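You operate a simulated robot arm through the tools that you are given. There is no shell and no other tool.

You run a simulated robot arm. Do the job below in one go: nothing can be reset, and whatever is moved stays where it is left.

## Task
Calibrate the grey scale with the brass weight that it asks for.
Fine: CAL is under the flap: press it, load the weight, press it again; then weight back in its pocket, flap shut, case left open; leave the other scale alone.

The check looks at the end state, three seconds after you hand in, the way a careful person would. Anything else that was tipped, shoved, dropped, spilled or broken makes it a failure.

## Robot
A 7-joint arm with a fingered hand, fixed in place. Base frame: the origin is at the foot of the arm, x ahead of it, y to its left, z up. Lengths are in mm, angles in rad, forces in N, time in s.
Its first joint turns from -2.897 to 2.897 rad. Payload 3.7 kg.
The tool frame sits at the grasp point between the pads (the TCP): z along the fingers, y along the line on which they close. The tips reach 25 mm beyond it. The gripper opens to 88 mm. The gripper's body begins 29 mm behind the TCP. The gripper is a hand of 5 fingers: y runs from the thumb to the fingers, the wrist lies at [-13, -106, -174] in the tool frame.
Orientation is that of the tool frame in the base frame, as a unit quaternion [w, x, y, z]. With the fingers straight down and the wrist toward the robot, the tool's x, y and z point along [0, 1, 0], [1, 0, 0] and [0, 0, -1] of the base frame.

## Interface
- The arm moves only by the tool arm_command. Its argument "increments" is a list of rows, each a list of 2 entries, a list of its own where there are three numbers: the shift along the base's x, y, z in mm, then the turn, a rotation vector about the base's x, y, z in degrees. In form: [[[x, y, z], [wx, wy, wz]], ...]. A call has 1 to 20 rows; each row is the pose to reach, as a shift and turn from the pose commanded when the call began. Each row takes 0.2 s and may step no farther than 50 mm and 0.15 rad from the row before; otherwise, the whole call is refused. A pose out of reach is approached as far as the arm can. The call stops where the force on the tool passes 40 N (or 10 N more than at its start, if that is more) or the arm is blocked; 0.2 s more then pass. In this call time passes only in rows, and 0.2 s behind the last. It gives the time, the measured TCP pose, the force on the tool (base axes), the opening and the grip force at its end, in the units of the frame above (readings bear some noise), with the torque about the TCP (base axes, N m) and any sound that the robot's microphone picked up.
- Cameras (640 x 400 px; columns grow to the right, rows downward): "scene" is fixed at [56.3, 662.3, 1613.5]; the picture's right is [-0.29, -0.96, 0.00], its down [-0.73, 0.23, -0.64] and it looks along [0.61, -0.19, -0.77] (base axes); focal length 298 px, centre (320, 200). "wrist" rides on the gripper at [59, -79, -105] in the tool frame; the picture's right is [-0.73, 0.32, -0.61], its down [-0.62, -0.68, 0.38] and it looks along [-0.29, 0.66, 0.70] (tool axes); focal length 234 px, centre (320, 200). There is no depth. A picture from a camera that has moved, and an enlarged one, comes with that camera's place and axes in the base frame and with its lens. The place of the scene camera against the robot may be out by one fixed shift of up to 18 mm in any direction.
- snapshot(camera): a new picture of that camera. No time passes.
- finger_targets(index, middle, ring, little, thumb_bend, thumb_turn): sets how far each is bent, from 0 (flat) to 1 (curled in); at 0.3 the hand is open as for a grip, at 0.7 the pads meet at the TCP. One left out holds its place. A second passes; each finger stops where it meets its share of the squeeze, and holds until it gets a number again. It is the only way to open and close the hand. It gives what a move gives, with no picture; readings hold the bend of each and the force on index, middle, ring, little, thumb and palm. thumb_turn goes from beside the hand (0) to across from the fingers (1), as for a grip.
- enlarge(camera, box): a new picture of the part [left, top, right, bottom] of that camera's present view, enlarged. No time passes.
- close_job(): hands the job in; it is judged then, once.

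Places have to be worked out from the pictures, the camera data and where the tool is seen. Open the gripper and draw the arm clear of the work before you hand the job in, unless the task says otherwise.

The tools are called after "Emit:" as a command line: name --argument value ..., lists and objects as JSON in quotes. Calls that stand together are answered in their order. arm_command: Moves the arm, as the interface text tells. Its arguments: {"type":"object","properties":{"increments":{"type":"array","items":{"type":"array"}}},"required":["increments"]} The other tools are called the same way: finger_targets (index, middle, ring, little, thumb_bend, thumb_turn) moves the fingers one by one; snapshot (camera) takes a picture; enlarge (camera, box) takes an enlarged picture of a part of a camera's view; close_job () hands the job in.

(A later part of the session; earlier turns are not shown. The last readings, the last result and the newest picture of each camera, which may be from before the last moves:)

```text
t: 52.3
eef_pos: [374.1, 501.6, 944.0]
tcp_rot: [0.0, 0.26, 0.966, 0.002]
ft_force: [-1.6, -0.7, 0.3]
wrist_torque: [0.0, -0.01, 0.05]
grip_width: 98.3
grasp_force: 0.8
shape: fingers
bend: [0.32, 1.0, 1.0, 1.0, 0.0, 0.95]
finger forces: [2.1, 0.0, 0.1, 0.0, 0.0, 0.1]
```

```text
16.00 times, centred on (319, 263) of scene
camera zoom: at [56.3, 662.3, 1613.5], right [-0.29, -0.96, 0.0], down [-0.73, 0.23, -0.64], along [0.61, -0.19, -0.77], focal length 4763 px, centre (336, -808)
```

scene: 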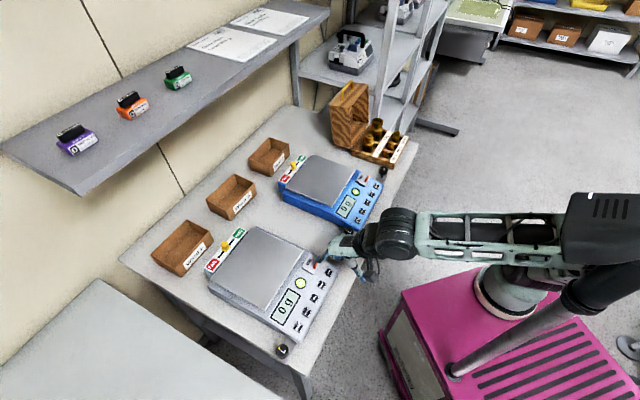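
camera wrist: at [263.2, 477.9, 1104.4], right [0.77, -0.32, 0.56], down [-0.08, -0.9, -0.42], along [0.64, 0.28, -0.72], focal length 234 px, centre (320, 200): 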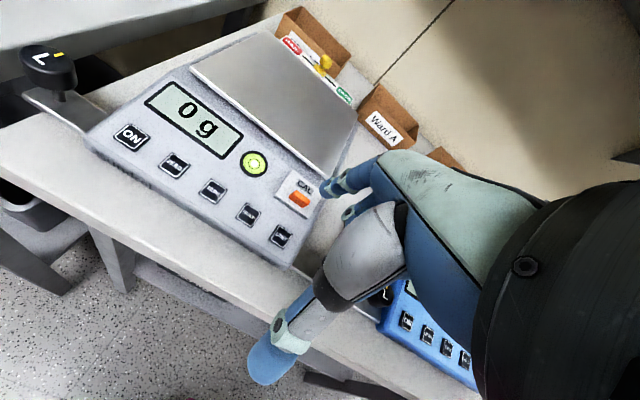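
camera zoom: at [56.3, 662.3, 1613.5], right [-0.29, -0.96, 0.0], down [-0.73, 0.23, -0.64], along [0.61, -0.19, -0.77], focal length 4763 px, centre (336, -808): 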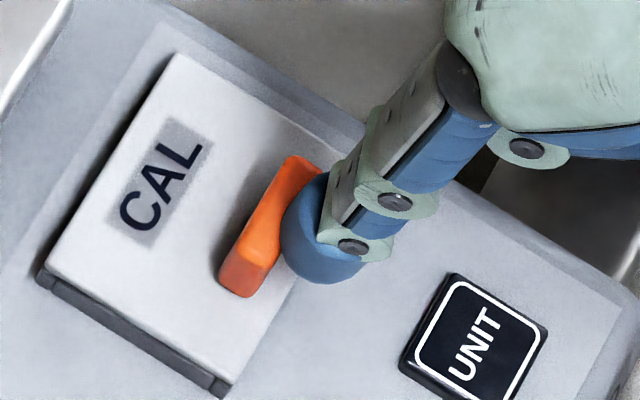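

Contact: the index reads about 2 N and the finger yields softly, which gives a good preload. Now I carry the tip up along the flap's arc; the first 10 mm are nearly straight up.

Emit:
arm_command --increments '[[[0.3, 0.3, 2], [0, 0, 0]], [[0.5, 0.5, 4], [0, 0, 0]], [[0.7, 0.7, 6], [0, 0, 0]], [[0.7, 0.7, 8], [0, 0, 0]], [[0.7, 0.7, 8], [0, 0, 0]]]'

Emit:
enlarge --camera "scene" --box '[305, 250, 329, 270]'

Emit:
enlarge --camera "wrist" --box '[280, 150, 360, 220]'

```text
t: 53.5
eef_pos: [375.5, 502.5, 950.1]
tcp_rot: [0.0, 0.261, 0.965, 0.001]
ft_force: [0.1, -1.2, -0.4]
wrist_torque: [-0.01, 0.02, 0.0]
grip_width: 100.1
grasp_force: 0.4
shape: fingers
bend: [0.31, 1.0, 1.0, 1.0, 0.0, 0.95]
finger forces: [0.4, 0.0, 0.1, 0.0, 0.1, 0.1]
```

```text
16.00 times, centred on (317, 260) of scene
camera zoom: at [56.3, 662.3, 1613.5], right [-0.29, -0.96, 0.0], down [-0.73, 0.23, -0.64], along [0.61, -0.19, -0.77], focal length 4763 px, centre (368, -760)
```

zoom: 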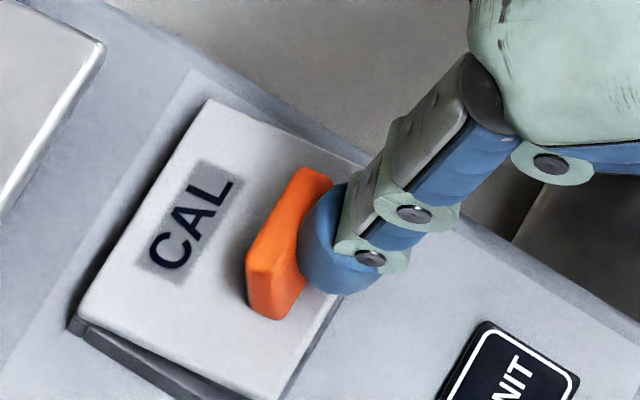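

```text
5.71 times, centred on (320, 185) of wrist
camera zoom: at [285.2, 462.4, 1056.9], right [0.79, -0.09, 0.61], down [0.19, -0.9, -0.39], along [0.58, 0.42, -0.7], focal length 1338 px, centre (320, 286)
```

zoom: 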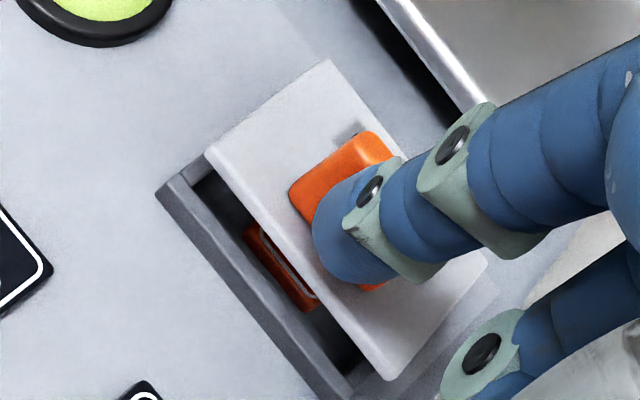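

The flap is lifting and the CAL button is visible beneath it. I continue along the arc with a slight backward component.

Emit:
arm_command --increments '[[[0.6, 0.6, 2.5], [0, 0, 0]], [[1.2, 1.2, 5], [0, 0, 0]], [[2, 2, 7.5], [0, 0, 0]], [[2.8, 2.8, 10], [0, 0, 0]], [[2.8, 2.8, 10], [0, 0, 0]]]'

Emit:
enlarge --camera "scene" --box '[305, 245, 329, 270]'

Emit:
enlarge --camera "wrist" --box '[280, 150, 360, 220]'

```text
t: 54.7
eef_pos: [376.6, 505.1, 960.9]
tcp_rot: [0.0, 0.26, 0.966, 0.0]
ft_force: [-0.2, -0.6, 0.1]
wrist_torque: [0.0, -0.05, 0.05]
grip_width: 99.9
grasp_force: 0.0
shape: fingers
bend: [0.31, 1.0, 1.0, 1.0, 0.0, 0.95]
finger forces: [0.2, 0.1, 0.0, 0.0, 0.0, 0.0]
```

```text
16.00 times, centred on (317, 258) of scene
camera zoom: at [56.3, 662.3, 1613.5], right [-0.29, -0.96, 0.0], down [-0.73, 0.23, -0.64], along [0.61, -0.19, -0.77], focal length 4763 px, centre (368, -720)
```

zoom: 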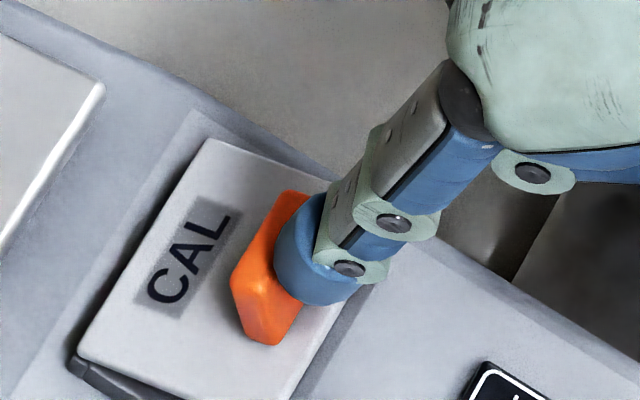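

```text
5.71 times, centred on (320, 185) of wrist
camera zoom: at [286.2, 465.2, 1066.4], right [0.79, -0.09, 0.61], down [0.2, -0.9, -0.39], along [0.58, 0.42, -0.7], focal length 1338 px, centre (320, 286)
```

zoom: 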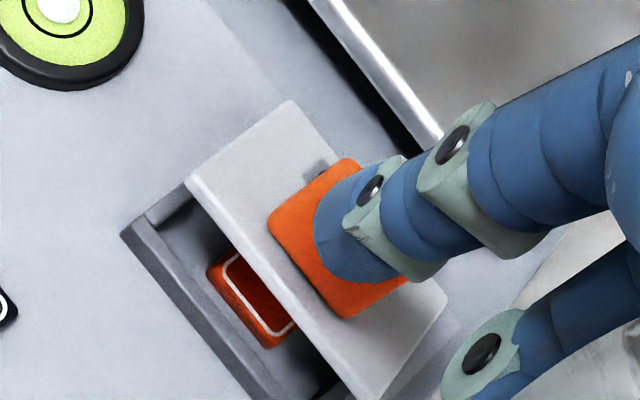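

The flap is about 30° open with light contact. I continue the arc with a bit more backward push to keep the tab seated.

Emit:
arm_command --increments '[[[1.5, 1.5, 2.5], [0, 0, 0]], [[2.8, 2.8, 5], [0, 0, 0]], [[4, 4, 8], [0, 0, 0]], [[5.3, 5.3, 10.5], [0, 0, 0]], [[5.3, 5.3, 10.5], [0, 0, 0]]]'

Emit:
enlarge --camera "scene" --box '[305, 240, 329, 270]'

Emit:
enlarge --camera "wrist" --box '[270, 140, 360, 230]'

```text
t: 55.9
eef_pos: [382.2, 510.7, 970.6]
tcp_rot: [0.0, 0.26, 0.966, 0.001]
ft_force: [-0.2, -0.2, -0.9]
wrist_torque: [0.0, 0.01, -0.01]
grip_width: 100.4
grasp_force: 0.1
shape: fingers
bend: [0.3, 1.0, 1.0, 1.0, 0.0, 0.95]
finger forces: [0.0, 0.0, 0.1, 0.0, 0.1, 0.0]
```

```text
13.33 times, centred on (317, 255) of scene
camera zoom: at [56.3, 662.3, 1613.5], right [-0.29, -0.96, 0.0], down [-0.73, 0.23, -0.64], along [0.61, -0.19, -0.77], focal length 3969 px, centre (360, -533)
```

zoom: 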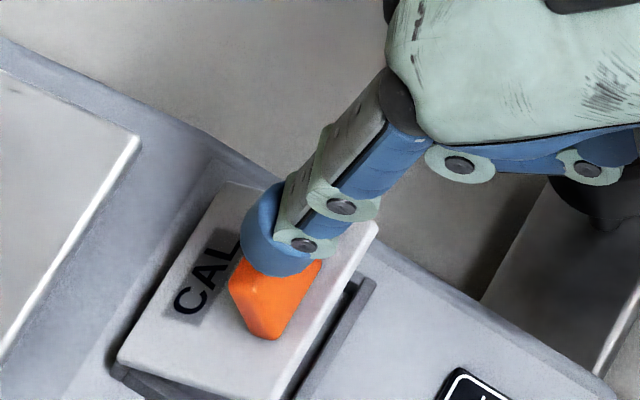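

```text
4.44 times, centred on (315, 185) of wrist
camera zoom: at [291.2, 470.8, 1077.5], right [0.79, -0.09, 0.61], down [0.2, -0.9, -0.39], along [0.58, 0.43, -0.69], focal length 1041 px, centre (342, 267)
```

zoom: 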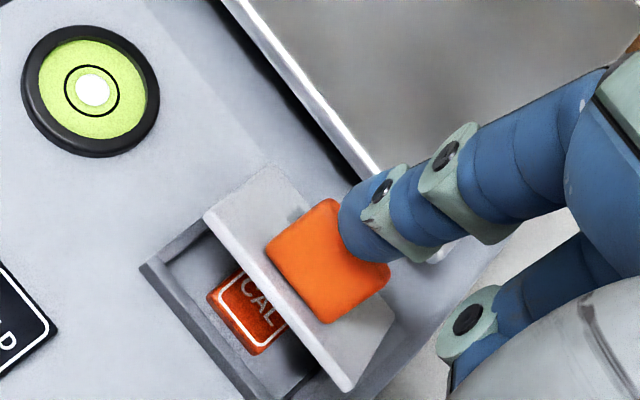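

The finger slipped over the tab, but the flap stays at about 40° — its hinge holds. I lift clear and check that it stays up.

Emit:
arm_command --increments '[[[0, 0, 8], [0, 0, 0]], [[0, 0, 20], [0, 0, 0]], [[0, 0, 30], [0, 0, 0]], [[0, 0, 30], [0, 0, 0]]]'

Emit:
enlarge --camera "scene" --box '[295, 235, 335, 275]'

Emit:
enlarge --camera "wrist" --box '[230, 140, 350, 250]'

```text
t: 56.9
eef_pos: [384.9, 506.5, 1000.5]
tcp_rot: [-0.003, 0.263, 0.965, -0.002]
ft_force: [0.0, 0.3, 0.8]
wrist_torque: [-0.02, -0.02, -0.01]
grip_width: 100.6
grasp_force: 0.1
shape: fingers
bend: [0.3, 1.0, 1.0, 1.0, 0.0, 0.95]
finger forces: [0.1, 0.0, 0.0, 0.0, 0.0, 0.1]
```

```text
10.00 times, centred on (315, 255) of scene
camera zoom: at [56.3, 662.3, 1613.5], right [-0.29, -0.96, 0.0], down [-0.73, 0.23, -0.64], along [0.61, -0.19, -0.77], focal length 2977 px, centre (370, -350)
```

zoom: 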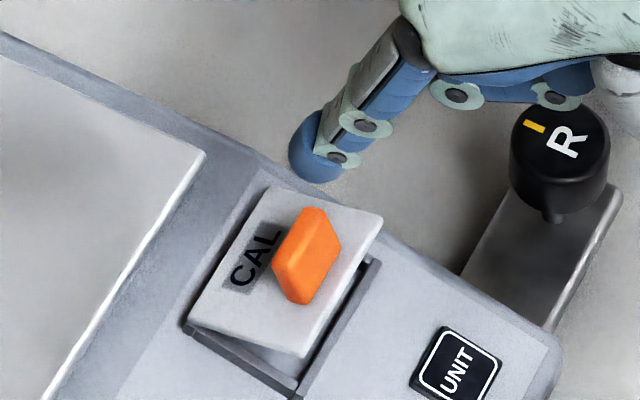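

```text
3.64 times, centred on (290, 195) of wrist
camera zoom: at [295.2, 468.2, 1105.8], right [0.79, -0.09, 0.6], down [0.19, -0.9, -0.38], along [0.58, 0.42, -0.7], focal length 852 px, centre (429, 218)
```

zoom: 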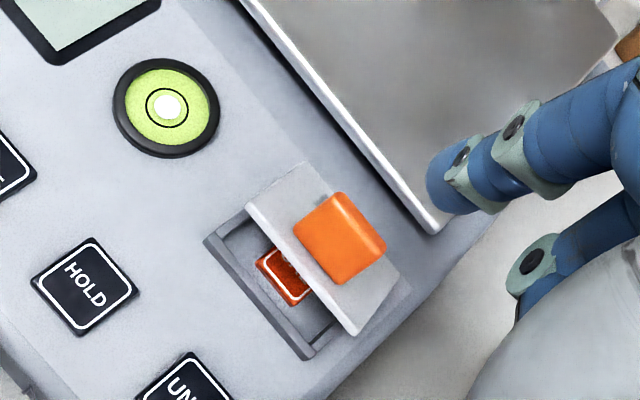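

The flap holds by itself at about 40–45°. Now I go around to the front, below its front edge, to push it fully open from underneath.

Emit:
arm_command --increments '[[[-13, -12, 0], [0, 0, 0]], [[-26, -24, 0], [0, 0, 0]], [[-26, -24, -15], [0, 0, 0]], [[-26, -24, -32], [0, 0, 0]], [[-26, -24, -48], [0, 0, 0]], [[-26, -24, -48], [0, 0, 0]]]'

Emit:
enlarge --camera "scene" --box '[295, 240, 335, 280]'

Emit:
enlarge --camera "wrist" --box '[260, 130, 370, 230]'

```text
t: 58.3
eef_pos: [356.5, 485.5, 953.0]
tcp_rot: [0.0, 0.259, 0.966, 0.002]
ft_force: [0.0, 0.1, 0.2]
wrist_torque: [0.03, 0.02, 0.01]
grip_width: 99.9
grasp_force: 0.1
shape: fingers
bend: [0.3, 1.0, 1.0, 1.0, 0.0, 0.95]
finger forces: [0.0, 0.1, 0.0, 0.0, 0.0, 0.0]
```

```text
10.00 times, centred on (315, 260) of scene
camera zoom: at [56.3, 662.3, 1613.5], right [-0.29, -0.96, 0.0], down [-0.73, 0.23, -0.64], along [0.61, -0.19, -0.77], focal length 2977 px, centre (370, -400)
```

zoom: 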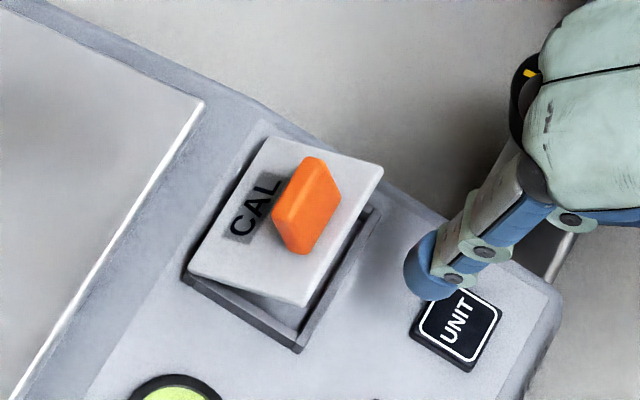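

```text
4.00 times, centred on (315, 180) of wrist
camera zoom: at [266.8, 446.1, 1059.2], right [0.79, -0.09, 0.61], down [0.2, -0.9, -0.39], along [0.58, 0.43, -0.69], focal length 937 px, centre (340, 280)
```

zoom: 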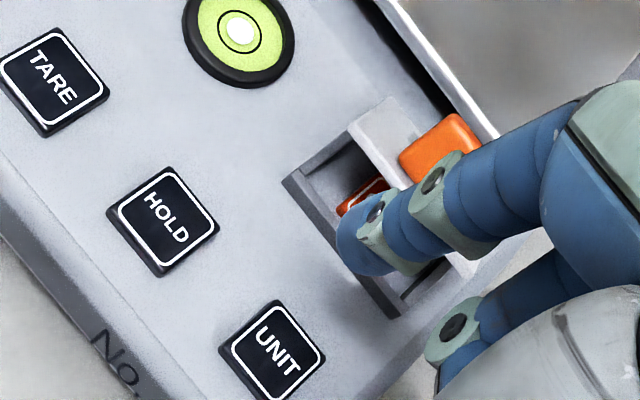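

The flap's front edge is roughly 18 mm above the frame. I lower 5 mm more and slide the tip backward under the edge.

Emit:
arm_command --increments '[[[0, 0, -5], [0, 0, 0]], [[4, 4, -5], [0, 0, 0]], [[8, 8, -5], [0, 0, 0]], [[12, 12, -5], [0, 0, 0]], [[12, 12, -5], [0, 0, 0]]]'

Emit:
enlarge --camera "scene" --box '[305, 245, 335, 275]'

Emit:
enlarge --camera "wrist" --box '[280, 140, 360, 220]'

```text
t: 59.5
eef_pos: [369.2, 499.7, 950.2]
tcp_rot: [-0.001, 0.26, 0.966, 0.002]
ft_force: [-0.8, 0.0, 0.0]
wrist_torque: [-0.02, 0.03, -0.01]
grip_width: 100.6
grasp_force: 0.0
shape: fingers
bend: [0.3, 1.0, 1.0, 1.0, 0.0, 0.95]
finger forces: [0.1, 0.1, 0.1, 0.0, 0.1, 0.0]
```

```text
13.33 times, centred on (320, 260) of scene
camera zoom: at [56.3, 662.3, 1613.5], right [-0.29, -0.96, 0.0], down [-0.73, 0.23, -0.64], along [0.61, -0.19, -0.77], focal length 3969 px, centre (320, -600)
```

zoom: 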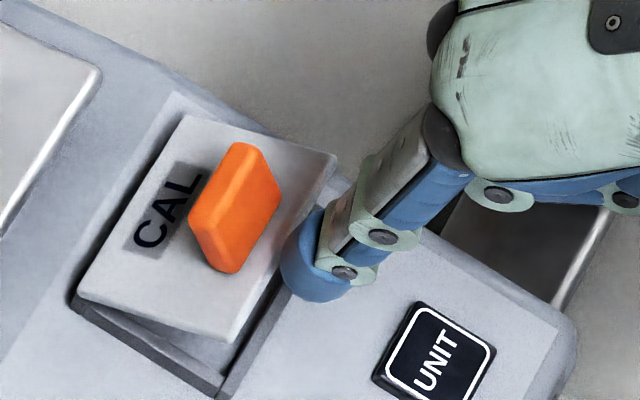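

```text
5.00 times, centred on (320, 180) of wrist
camera zoom: at [279.2, 459.1, 1056.5], right [0.79, -0.09, 0.61], down [0.2, -0.9, -0.39], along [0.58, 0.43, -0.69], focal length 1171 px, centre (320, 300)
```

zoom: 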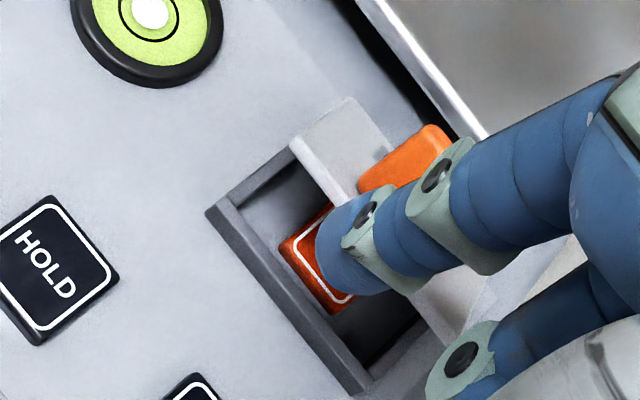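

No contact yet; the tip is right at the front edge. I advance with small steps, slightly lower.

Emit:
arm_command --increments '[[[0, 0, -2], [0, 0, 0]], [[1.5, 1.5, -2], [0, 0, 0]], [[3, 3, -2], [0, 0, 0]], [[4.5, 4.5, -2], [0, 0, 0]], [[4.5, 4.5, -2], [0, 0, 0]]]'

Emit:
enlarge --camera "scene" --box '[305, 245, 335, 275]'

Emit:
enlarge --camera "wrist" --box '[280, 140, 360, 220]'

```text
t: 60.7
eef_pos: [373.4, 501.0, 947.3]
tcp_rot: [-0.001, 0.26, 0.966, 0.002]
ft_force: [-1.8, -1.4, 0.9]
wrist_torque: [0.0, 0.0, 0.04]
grip_width: 98.4
grasp_force: 0.9
shape: fingers
bend: [0.32, 1.0, 1.0, 1.0, 0.0, 0.95]
finger forces: [1.9, 0.1, 0.1, 0.1, 0.0, 0.0]
```

```text
13.33 times, centred on (320, 260) of scene
camera zoom: at [56.3, 662.3, 1613.5], right [-0.29, -0.96, 0.0], down [-0.73, 0.23, -0.64], along [0.61, -0.19, -0.77], focal length 3969 px, centre (320, -600)
```

zoom: 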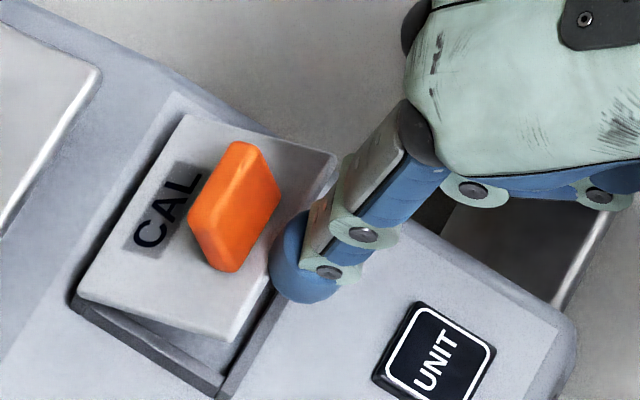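

```text
5.00 times, centred on (320, 180) of wrist
camera zoom: at [283.1, 462.6, 1053.2], right [0.79, -0.09, 0.61], down [0.2, -0.9, -0.39], along [0.58, 0.42, -0.69], focal length 1171 px, centre (320, 300)
```

zoom: 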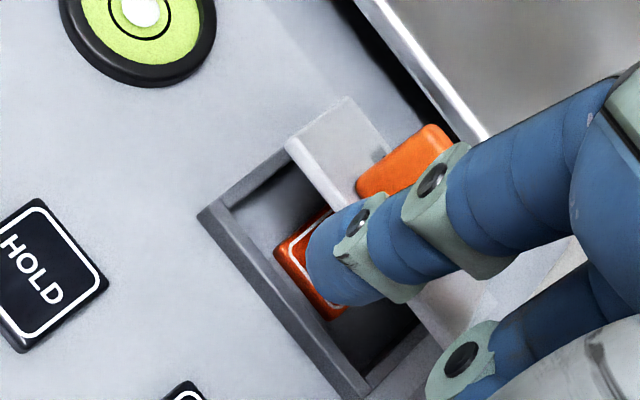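

The finger now presses the flap's front edge (about 2 N). I move up and slightly back, so the tip hooks under the edge and lifts it.

Emit:
arm_command --increments '[[[0.3, 0.3, 3], [0, 0, 0]], [[0.6, 0.6, 6], [0, 0, 0]], [[1.2, 1.2, 9], [0, 0, 0]], [[2, 2, 12], [0, 0, 0]], [[2, 2, 12], [0, 0, 0]]]'

Emit:
enlarge --camera "scene" --box '[305, 240, 335, 270]'

Emit:
enlarge --camera "wrist" --box '[280, 140, 360, 220]'

```text
t: 61.9
eef_pos: [375.4, 503.6, 960.5]
tcp_rot: [-0.001, 0.261, 0.965, 0.001]
ft_force: [0.8, 0.2, 1.0]
wrist_torque: [-0.01, -0.02, 0.02]
grip_width: 100.7
grasp_force: 0.0
shape: fingers
bend: [0.3, 1.0, 1.0, 1.0, 0.0, 0.95]
finger forces: [0.0, 0.0, 0.1, 0.1, 0.1, 0.0]
```

```text
13.33 times, centred on (320, 255) of scene
camera zoom: at [56.3, 662.3, 1613.5], right [-0.29, -0.96, 0.0], down [-0.73, 0.23, -0.64], along [0.61, -0.19, -0.77], focal length 3969 px, centre (320, -533)
```

zoom: 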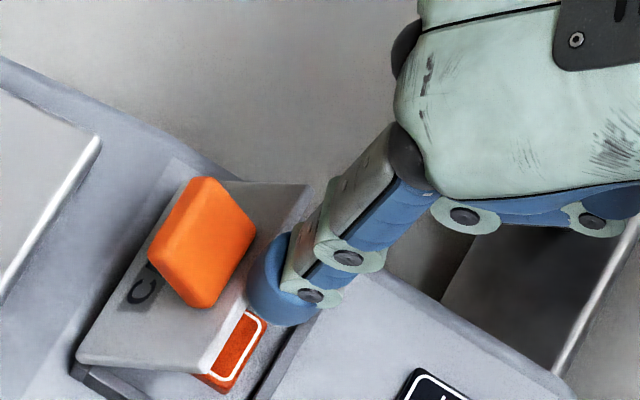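

```text
5.00 times, centred on (320, 180) of wrist
camera zoom: at [285.1, 464.1, 1065.6], right [0.79, -0.09, 0.61], down [0.2, -0.9, -0.39], along [0.58, 0.42, -0.7], focal length 1171 px, centre (320, 300)
```

zoom: 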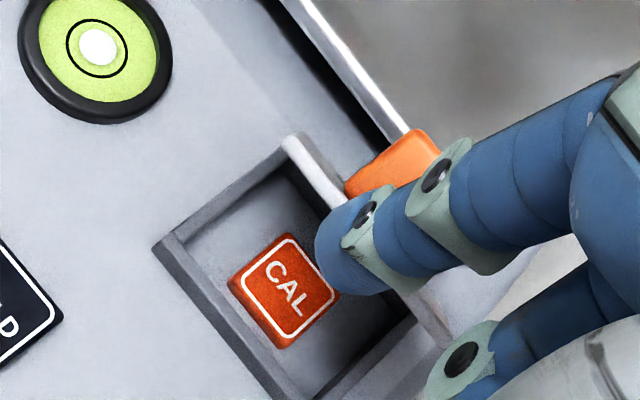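

The flap is now about 60° open and the CAL button is in full view. I keep pushing back and up against its underside to swing it past vertical.

Emit:
arm_command --increments '[[[2.5, 2.5, 2], [0, 0, 0]], [[5, 5, 4], [0, 0, 0]], [[7.5, 7.5, 6], [0, 0, 0]], [[10, 10, 8], [0, 0, 0]], [[12.5, 12.5, 10], [0, 0, 0]], [[12.5, 12.5, 10], [0, 0, 0]]]'

Emit:
enlarge --camera "scene" --box '[300, 235, 335, 270]'

Emit:
enlarge --camera "wrist" --box '[260, 140, 360, 240]'

```text
t: 63.3
eef_pos: [386.6, 517.3, 969.3]
tcp_rot: [0.0, 0.259, 0.966, 0.003]
ft_force: [-12.7, -5.3, 14.0]
wrist_torque: [0.42, 0.1, 0.44]
grip_width: 90.3
grasp_force: 9.3
shape: fingers
bend: [0.4, 1.0, 1.0, 1.0, 0.0, 0.95]
finger forces: [18.4, 0.0, 0.0, 0.0, 0.0, 0.0]
```

```text
11.43 times, centred on (318, 252) of scene
camera zoom: at [56.3, 662.3, 1613.5], right [-0.29, -0.96, 0.0], down [-0.73, 0.23, -0.64], along [0.61, -0.19, -0.77], focal length 3402 px, centre (349, -400)
```

zoom: 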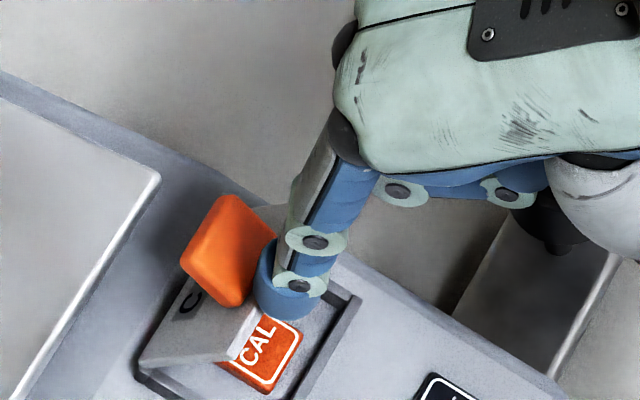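

```text
4.00 times, centred on (310, 190) of wrist
camera zoom: at [296.3, 477.0, 1075.3], right [0.79, -0.09, 0.61], down [0.2, -0.9, -0.39], along [0.58, 0.43, -0.69], focal length 937 px, centre (360, 240)
```

zoom: 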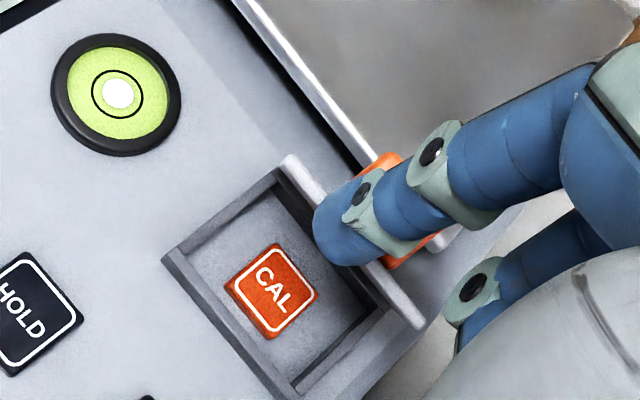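

The force rose to 18 N: the finger is pushing the plate's edge end-on toward the hinge. I back off immediately.

Emit:
arm_command --increments '[[[-4, -4, 2], [0, 0, 0]], [[-9, -9, 3], [0, 0, 0]], [[-15, -15, 3], [0, 0, 0]], [[-15, -15, 3], [0, 0, 0]]]'

Emit:
enlarge --camera "scene" --box '[300, 235, 335, 270]'

Emit:
snapshot --camera "scene"

Emit:
enlarge --camera "wrist" --box '[260, 130, 360, 230]'

```text
t: 64.3
eef_pos: [372.9, 500.3, 971.6]
tcp_rot: [-0.001, 0.262, 0.965, 0.0]
ft_force: [0.0, -1.2, -0.7]
wrist_torque: [-0.02, -0.01, 0.01]
grip_width: 100.6
grasp_force: 0.0
shape: fingers
bend: [0.3, 1.0, 1.0, 1.0, 0.0, 0.95]
finger forces: [0.0, 0.1, 0.0, 0.0, 0.0, 0.0]
```

```text
11.43 times, centred on (318, 252) of scene
camera zoom: at [56.3, 662.3, 1613.5], right [-0.29, -0.96, 0.0], down [-0.73, 0.23, -0.64], along [0.61, -0.19, -0.77], focal length 3402 px, centre (349, -400)
```

zoom: 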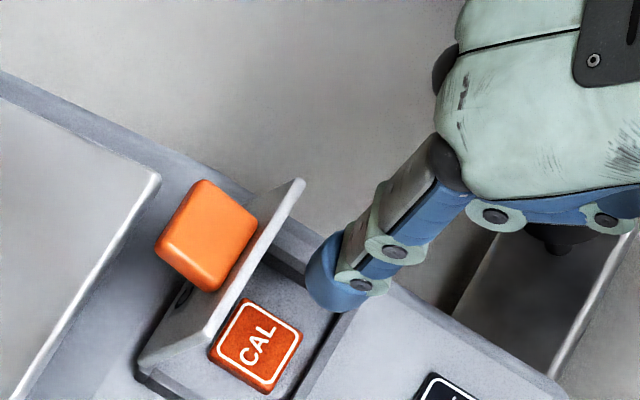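

```text
taken
```

scene: 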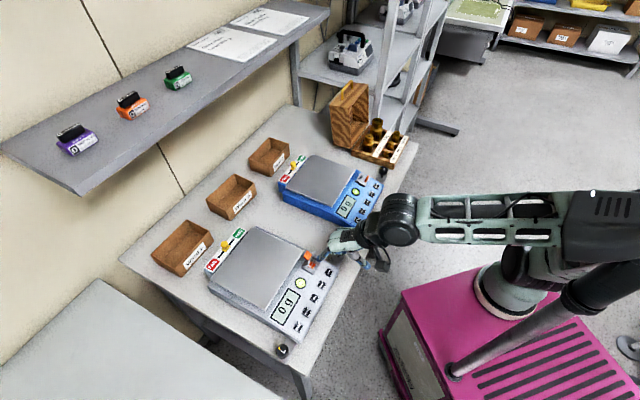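

```text
4.00 times, centred on (310, 180) of wrist
camera zoom: at [283.6, 460.4, 1077.3], right [0.79, -0.09, 0.61], down [0.19, -0.9, -0.38], along [0.58, 0.42, -0.7], focal length 937 px, centre (360, 280)
```

zoom: 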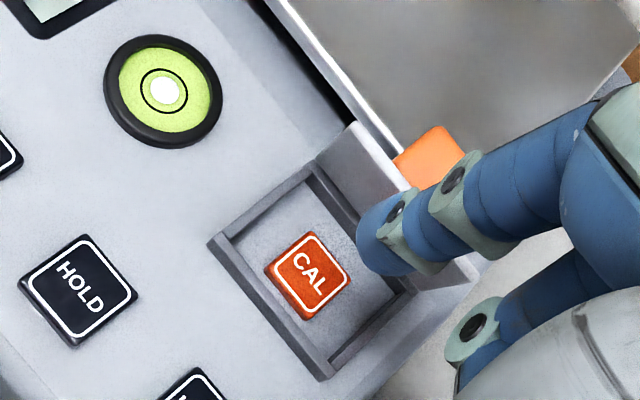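

The flap now stands at roughly 75° and holds, with CAL fully exposed. To leave room for the finger, I drop lower in front and push back again so the shaft (not the tip) meets the flap face and swings it further.

Emit:
arm_command --increments '[[[0, 0, -8], [0, 0, 0]], [[0, 0, -16], [0, 0, 0]], [[0, 0, -22], [0, 0, 0]], [[2.5, 2.5, -22], [0, 0, 0]], [[5, 5, -22], [0, 0, 0]], [[7, 7, -22], [0, 0, 0]], [[7, 7, -22], [0, 0, 0]]]'

Emit:
enlarge --camera "scene" --box '[300, 235, 335, 270]'

Emit:
enlarge --camera "wrist" --box '[260, 130, 360, 230]'

```text
t: 65.9
eef_pos: [378.8, 509.7, 950.2]
tcp_rot: [0.0, 0.26, 0.966, 0.002]
ft_force: [0.3, 0.1, 0.2]
wrist_torque: [-0.01, -0.03, 0.02]
grip_width: 100.7
grasp_force: 0.0
shape: fingers
bend: [0.3, 1.0, 1.0, 1.0, 0.0, 0.95]
finger forces: [0.0, 0.0, 0.1, 0.1, 0.1, 0.1]
```

```text
11.43 times, centred on (318, 252) of scene
camera zoom: at [56.3, 662.3, 1613.5], right [-0.29, -0.96, 0.0], down [-0.73, 0.23, -0.64], along [0.61, -0.19, -0.77], focal length 3402 px, centre (349, -400)
```

zoom: 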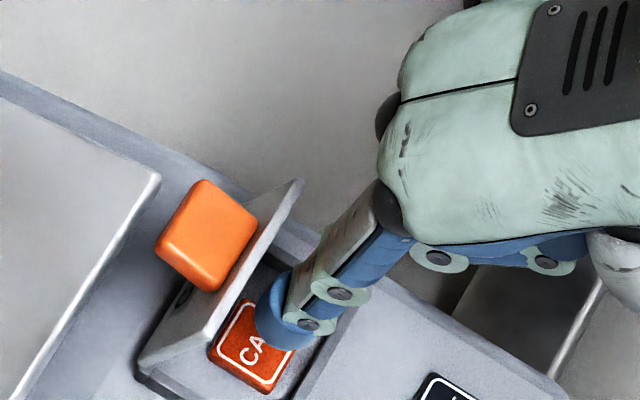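

```text
4.00 times, centred on (310, 180) of wrist
camera zoom: at [288.9, 470.0, 1055.5], right [0.79, -0.09, 0.61], down [0.2, -0.9, -0.39], along [0.58, 0.43, -0.69], focal length 937 px, centre (360, 280)
```

zoom: 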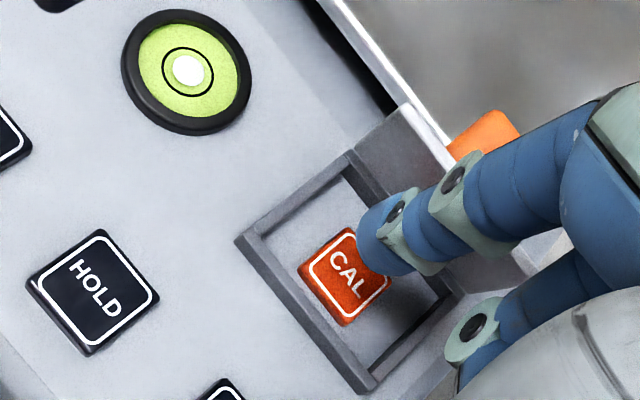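

The tip is almost straight above the CAL button with no contact on the flap. I nudge 4 mm right and begin descending onto the button carefully.

Emit:
arm_command --increments '[[[3.9, -1.8, 0], [0, 0, 0]], [[3.9, -1.8, -3], [0, 0, 0]], [[3.9, -1.8, -6], [0, 0, 0]], [[3.9, -1.8, -8], [0, 0, 0]], [[3.9, -1.8, -8], [0, 0, 0]]]'

Emit:
enlarge --camera "scene" --box '[300, 245, 335, 280]'

Emit:
enlarge --camera "wrist" --box '[280, 150, 360, 220]'

```text
t: 67.1
eef_pos: [384.2, 505.4, 941.6]
tcp_rot: [-0.001, 0.261, 0.965, 0.002]
ft_force: [-0.3, -0.4, 0.3]
wrist_torque: [0.0, -0.03, -0.04]
grip_width: 100.1
grasp_force: 0.0
shape: fingers
bend: [0.3, 1.0, 1.0, 1.0, 0.0, 0.95]
finger forces: [0.0, 0.0, 0.1, 0.0, 0.0, 0.1]
```

```text
11.43 times, centred on (318, 262) of scene
camera zoom: at [56.3, 662.3, 1613.5], right [-0.29, -0.96, 0.0], down [-0.73, 0.23, -0.64], along [0.61, -0.19, -0.77], focal length 3402 px, centre (349, -514)
```

zoom: 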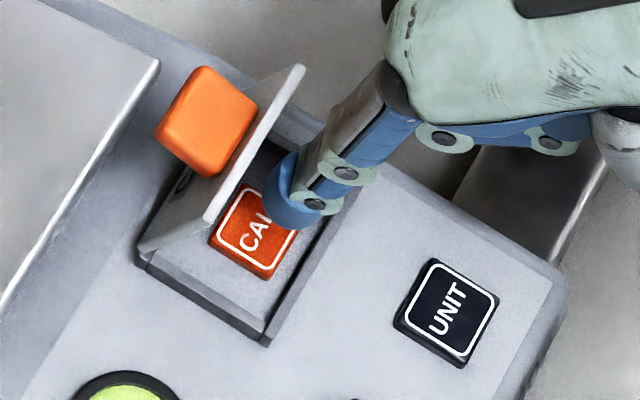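

```text
5.71 times, centred on (320, 185) of wrist
camera zoom: at [293.9, 467.2, 1047.6], right [0.79, -0.09, 0.61], down [0.2, -0.9, -0.39], along [0.58, 0.42, -0.69], focal length 1338 px, centre (320, 286)
```

zoom: 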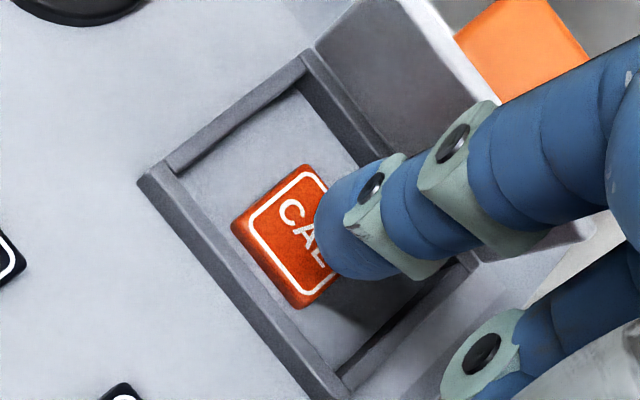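

The tip overshot 3 mm to the right. I correct and keep descending in small steps toward the button.

Emit:
arm_command --increments '[[[-3, 1.5, 0], [0, 0, 0]], [[-3, 1.5, -2], [0, 0, 0]], [[-3, 1.5, -4], [0, 0, 0]], [[-3, 1.5, -4], [0, 0, 0]]]'

Emit:
enlarge --camera "wrist" --box '[280, 150, 360, 220]'

Emit:
enlarge --camera "scene" --box '[305, 250, 325, 270]'

```text
t: 68.1
eef_pos: [382.3, 509.1, 938.8]
tcp_rot: [-0.003, 0.261, 0.965, 0.002]
ft_force: [0.3, -0.5, -0.4]
wrist_torque: [-0.01, -0.03, 0.02]
grip_width: 100.4
grasp_force: 0.1
shape: fingers
bend: [0.3, 1.0, 1.0, 1.0, 0.0, 0.95]
finger forces: [0.1, 0.0, 0.0, 0.0, 0.0, 0.0]
```

```text
5.71 times, centred on (320, 185) of wrist
camera zoom: at [292.2, 468.6, 1045.7], right [0.79, -0.09, 0.6], down [0.19, -0.9, -0.39], along [0.58, 0.43, -0.7], focal length 1338 px, centre (320, 286)
```

zoom: 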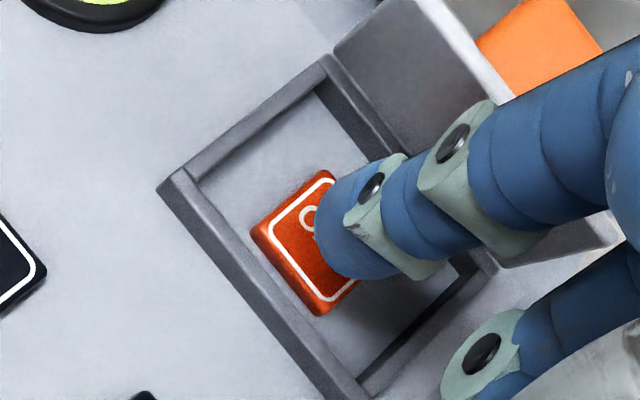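

```text
16.00 times, centred on (315, 260) of scene
camera zoom: at [56.3, 662.3, 1613.5], right [-0.29, -0.96, 0.0], down [-0.73, 0.23, -0.64], along [0.61, -0.19, -0.77], focal length 4763 px, centre (400, -760)
```

zoom: 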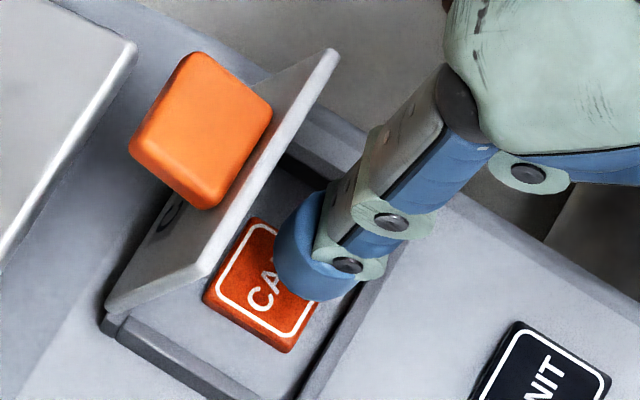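

The alignment looks right. I descend in 1 mm rows to press.

Emit:
arm_command --increments '[[[0, 0, -1], [0, 0, 0]], [[0, 0, -2], [0, 0, 0]], [[0, 0, -3], [0, 0, 0]], [[0, 0, -4], [0, 0, 0]], [[0, 0, -4], [0, 0, 0]]]'

```text
t: 69.3
eef_pos: [377.4, 510.7, 933.9]
tcp_rot: [0.0, 0.259, 0.966, 0.002]
ft_force: [0.1, 0.3, 0.2]
wrist_torque: [0.01, 0.0, 0.0]
grip_width: 100.3
grasp_force: 0.0
shape: fingers
bend: [0.3, 1.0, 1.0, 1.0, 0.0, 0.95]
finger forces: [0.1, 0.1, 0.0, 0.1, 0.1, 0.0]
```

The arm drifted about 4 mm left. I check alignment before pressing further.

Emit:
enlarge --camera "wrist" --box '[280, 150, 360, 220]'

Emit:
enlarge --camera "scene" --box '[305, 250, 325, 270]'

```text
5.71 times, centred on (320, 185) of wrist
camera zoom: at [287.6, 470.4, 1039.9], right [0.79, -0.09, 0.61], down [0.2, -0.9, -0.39], along [0.58, 0.43, -0.69], focal length 1338 px, centre (320, 286)
```

zoom: 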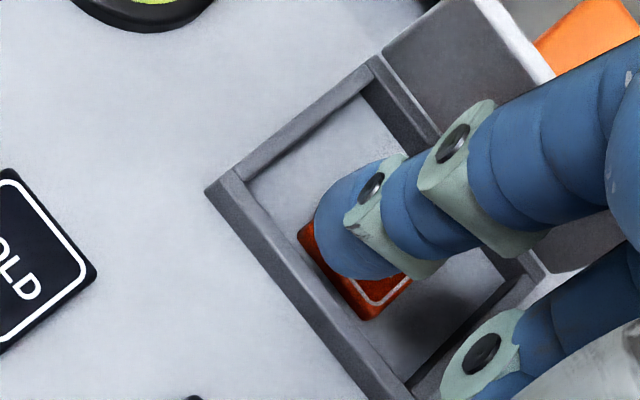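

```text
16.00 times, centred on (315, 260) of scene
camera zoom: at [56.3, 662.3, 1613.5], right [-0.29, -0.96, 0.0], down [-0.73, 0.23, -0.64], along [0.61, -0.19, -0.77], focal length 4763 px, centre (400, -760)
```

zoom: 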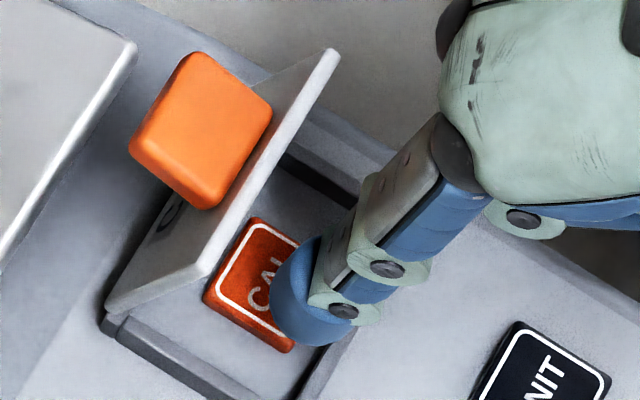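

The tip is about 5 mm left and 4 mm short of the button's centre. I shift and let it settle before pressing.

Emit:
arm_command --increments '[[[2, 0, 1], [0, 0, 0]], [[4.5, 0, 1], [0, 0, 0]], [[4.5, 0, 1], [0, 0, 0]], [[4.5, 0, 1], [0, 0, 0]], [[4.5, 0, 1], [0, 0, 0]]]'

Emit:
enlarge --camera "wrist" --box '[280, 150, 360, 220]'

```text
t: 70.5
eef_pos: [383.6, 509.8, 934.8]
tcp_rot: [0.0, 0.259, 0.966, 0.001]
ft_force: [0.6, -0.3, -0.1]
wrist_torque: [-0.02, 0.02, 0.01]
grip_width: 100.3
grasp_force: 0.1
shape: fingers
bend: [0.3, 1.0, 1.0, 1.0, 0.0, 0.95]
finger forces: [0.0, 0.1, 0.1, 0.0, 0.0, 0.0]
```

```text
5.71 times, centred on (320, 185) of wrist
camera zoom: at [293.7, 470.2, 1040.7], right [0.79, -0.09, 0.61], down [0.2, -0.9, -0.39], along [0.58, 0.42, -0.69], focal length 1338 px, centre (320, 286)
```

zoom: 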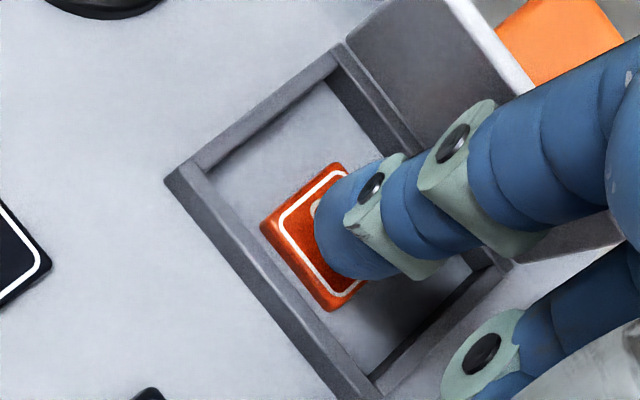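

The tip is right over the button's centre. I press down in 1 mm rows.

Emit:
arm_command --increments '[[[0, 0, -1], [0, 0, 0]], [[0, 0, -2], [0, 0, 0]], [[0, 0, -3], [0, 0, 0]], [[0, 0, -3], [0, 0, 0]]]'

Emit:
enlarge --camera "wrist" --box '[280, 150, 360, 220]'

```text
t: 71.5
eef_pos: [385.7, 508.7, 932.9]
tcp_rot: [0.0, 0.261, 0.965, 0.001]
ft_force: [-0.6, -0.8, 0.0]
wrist_torque: [0.01, 0.02, 0.02]
grip_width: 100.4
grasp_force: 0.0
shape: fingers
bend: [0.3, 1.0, 1.0, 1.0, 0.0, 0.95]
finger forces: [0.0, 0.0, 0.1, 0.0, 0.1, 0.0]
```

```text
5.71 times, centred on (320, 185) of wrist
camera zoom: at [295.0, 468.9, 1038.3], right [0.79, -0.09, 0.61], down [0.2, -0.9, -0.39], along [0.58, 0.42, -0.69], focal length 1338 px, centre (320, 286)
```

zoom: 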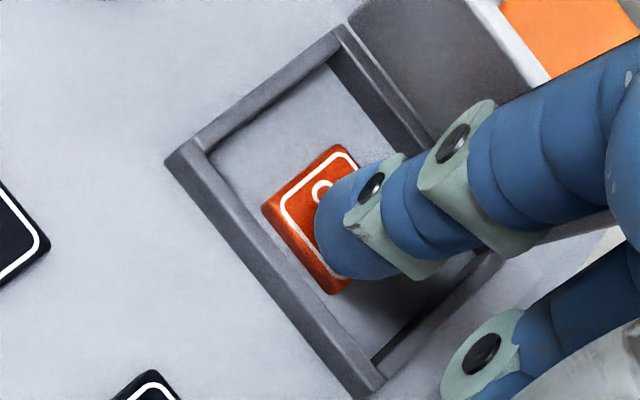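

No contact yet. I continue down with a slight backward correction.

Emit:
arm_command --increments '[[[1, 1, -1], [0, 0, 0]], [[2, 2, -2], [0, 0, 0]], [[2, 2, -3], [0, 0, 0]], [[2, 2, -3], [0, 0, 0]]]'

Emit:
enlarge --camera "wrist" --box '[280, 150, 360, 220]'

Emit:
enlarge --camera "scene" --box '[305, 250, 325, 270]'

```text
t: 72.5
eef_pos: [386.5, 510.3, 929.1]
tcp_rot: [0.0, 0.261, 0.965, 0.002]
ft_force: [-0.3, 0.1, 0.5]
wrist_torque: [0.02, 0.0, 0.0]
grip_width: 100.7
grasp_force: 0.3
shape: fingers
bend: [0.3, 1.0, 1.0, 1.0, 0.0, 0.95]
finger forces: [0.5, 0.0, 0.1, 0.0, 0.0, 0.1]
```

```text
5.71 times, centred on (320, 185) of wrist
camera zoom: at [296.8, 470.5, 1035.0], right [0.79, -0.09, 0.61], down [0.2, -0.9, -0.39], along [0.58, 0.42, -0.69], focal length 1338 px, centre (320, 286)
```

zoom: 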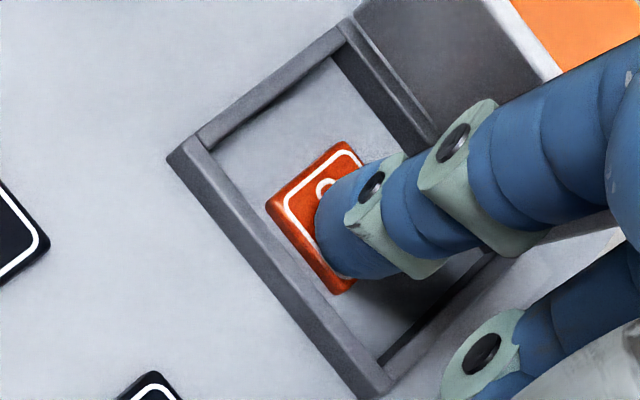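

```text
16.00 times, centred on (315, 260) of scene
camera zoom: at [56.3, 662.3, 1613.5], right [-0.29, -0.96, 0.0], down [-0.73, 0.23, -0.64], along [0.61, -0.19, -0.77], focal length 4763 px, centre (400, -760)
```

zoom: 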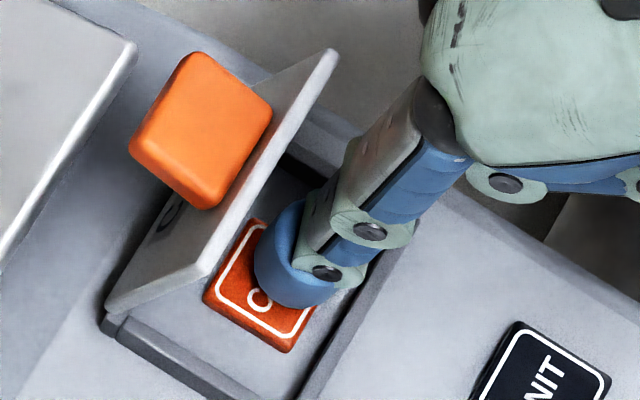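

Contact begins (0.5 N on the index). I press further, 1 mm at a time, and check the display.

Emit:
arm_command --increments '[[[0, 0, -1], [0, 0, 0]], [[0, 0, -2], [0, 0, 0]], [[0, 0, -2], [0, 0, 0]]]'

Emit:
enlarge --camera "scene" --box '[270, 250, 330, 330]'

```text
t: 73.3
eef_pos: [387.1, 508.9, 926.4]
tcp_rot: [0.0, 0.26, 0.966, 0.003]
ft_force: [-1.1, 0.1, 2.8]
wrist_torque: [0.12, -0.04, -0.01]
grip_width: 101.1
grasp_force: 1.7
shape: fingers
bend: [0.3, 1.0, 1.0, 1.0, 0.0, 0.95]
finger forces: [2.3, 0.0, 0.1, 0.0, 0.0, 0.1]
heard: click
```

```text
5.00 times, centred on (300, 290) of scene
camera zoom: at [56.3, 662.3, 1613.5], right [-0.29, -0.96, 0.0], down [-0.73, 0.23, -0.64], along [0.61, -0.19, -0.77], focal length 1488 px, centre (420, -250)
```

zoom: 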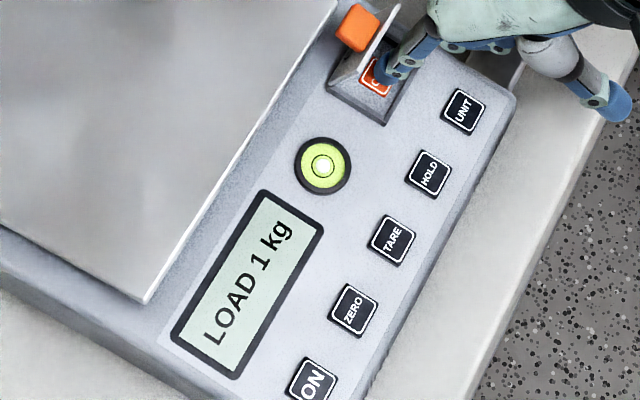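

A click was heard and the display now shows "LOAD 1 kg". I lift the finger straight up clear of the flap.

Emit:
arm_command --increments '[[[0, 0, 5], [0, 0, 0]], [[0, 0, 15], [0, 0, 0]], [[-3, -3, 35], [0, 0, 0]], [[-10, -10, 60], [0, 0, 0]], [[-18, -18, 95], [0, 0, 0]], [[-18, -18, 120], [0, 0, 0]]]'

Emit:
enlarge --camera "scene" --box '[260, 230, 350, 340]'

Emit:
snapshot --camera "wrist"

```text
t: 74.7
eef_pos: [374.4, 490.7, 1044.0]
tcp_rot: [-0.003, 0.266, 0.964, -0.002]
ft_force: [0.0, 0.6, 0.2]
wrist_torque: [0.02, -0.02, 0.03]
grip_width: 100.7
grasp_force: 0.0
shape: fingers
bend: [0.3, 1.0, 1.0, 1.0, 0.0, 0.95]
finger forces: [0.0, 0.1, 0.0, 0.1, 0.0, 0.0]
```

```text
3.64 times, centred on (305, 285) of scene
camera zoom: at [56.3, 662.3, 1613.5], right [-0.29, -0.96, 0.0], down [-0.73, 0.23, -0.64], along [0.61, -0.19, -0.77], focal length 1082 px, centre (374, -109)
```

zoom: 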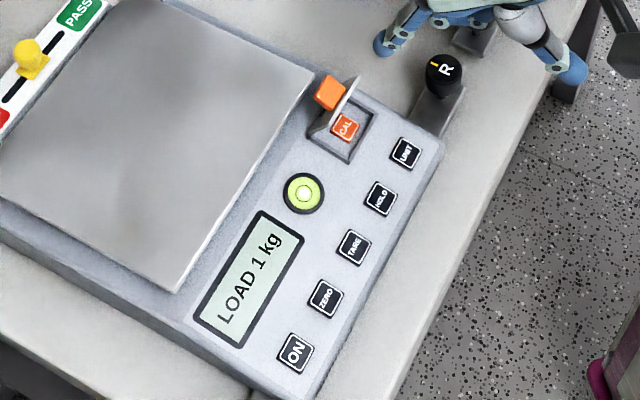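

```text
taken
camera wrist: at [283.7, 452.7, 1151.1], right [0.79, -0.09, 0.6], down [0.18, -0.91, -0.38], along [0.58, 0.41, -0.7], focal length 234 px, centre (320, 200)
```

wrist: 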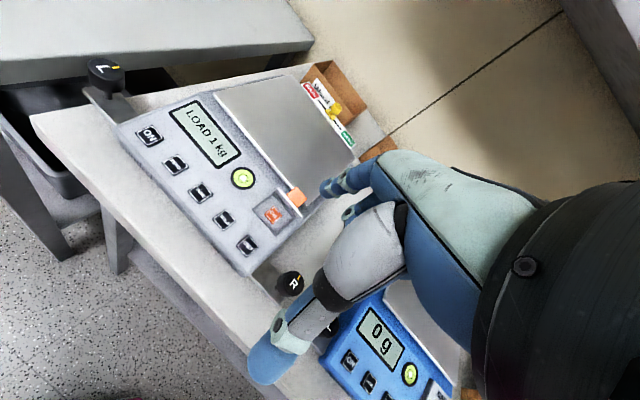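

The flap stays open and the display still asks for 1 kg. I move over toward the weight case, turning to yaw 20° on the way, to look at the weights.

Emit:
arm_command --increments '[[[28, -26, 5], [0, 0, -3.3]], [[56, -53, 10], [0, 0, -6.7]], [[84, -79, 15], [0, 0, -10]], [[112, -106, 20], [0, 0, -13.3]], [[140, -132, 25], [0, 0, -16.7]], [[168, -158, 30], [0, 0, -20]], [[197, -185, 32], [0, 0, -23.3]], [[225, -211, 34], [0, 0, -26.7]], [[253, -238, 35], [0, 0, -30]], [[281, -264, 35], [0, 0, -33.3]], [[309, -290, 35], [0, 0, -36.7]], [[337, -317, 35], [0, 0, -40]], [[337, -317, 35], [0, 0, -40]]]'

Emit:
snapshot --camera "wrist"

Emit:
snapshot --camera "scene"

```text
t: 77.5
eef_pos: [706.2, 174.9, 1083.9]
tcp_rot: [0.001, 0.575, 0.818, 0.002]
ft_force: [-0.7, 0.7, 0.5]
wrist_torque: [0.01, 0.01, 0.01]
grip_width: 100.6
grasp_force: 0.0
shape: fingers
bend: [0.3, 1.0, 1.0, 1.0, 0.0, 0.95]
finger forces: [0.0, 0.0, 0.0, 0.0, 0.0, 0.1]
```

```text
taken
camera wrist: at [611.3, 202.3, 1189.0], right [0.55, -0.57, 0.61], down [-0.43, -0.82, -0.39], along [0.72, -0.05, -0.69], focal length 234 px, centre (320, 200)
```

wrist: 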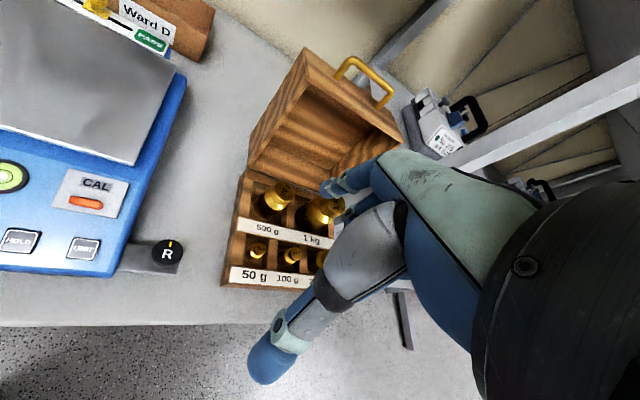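

```text
taken
```

scene: 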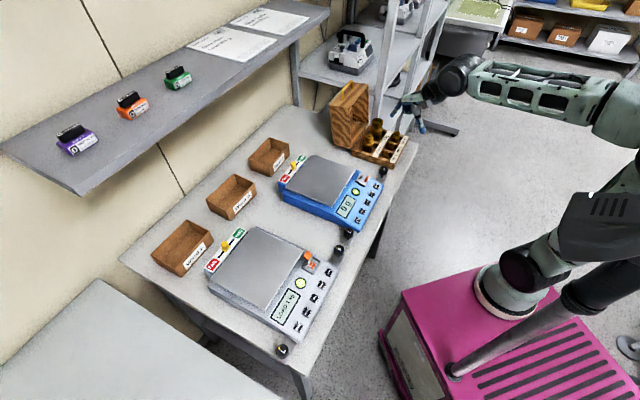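

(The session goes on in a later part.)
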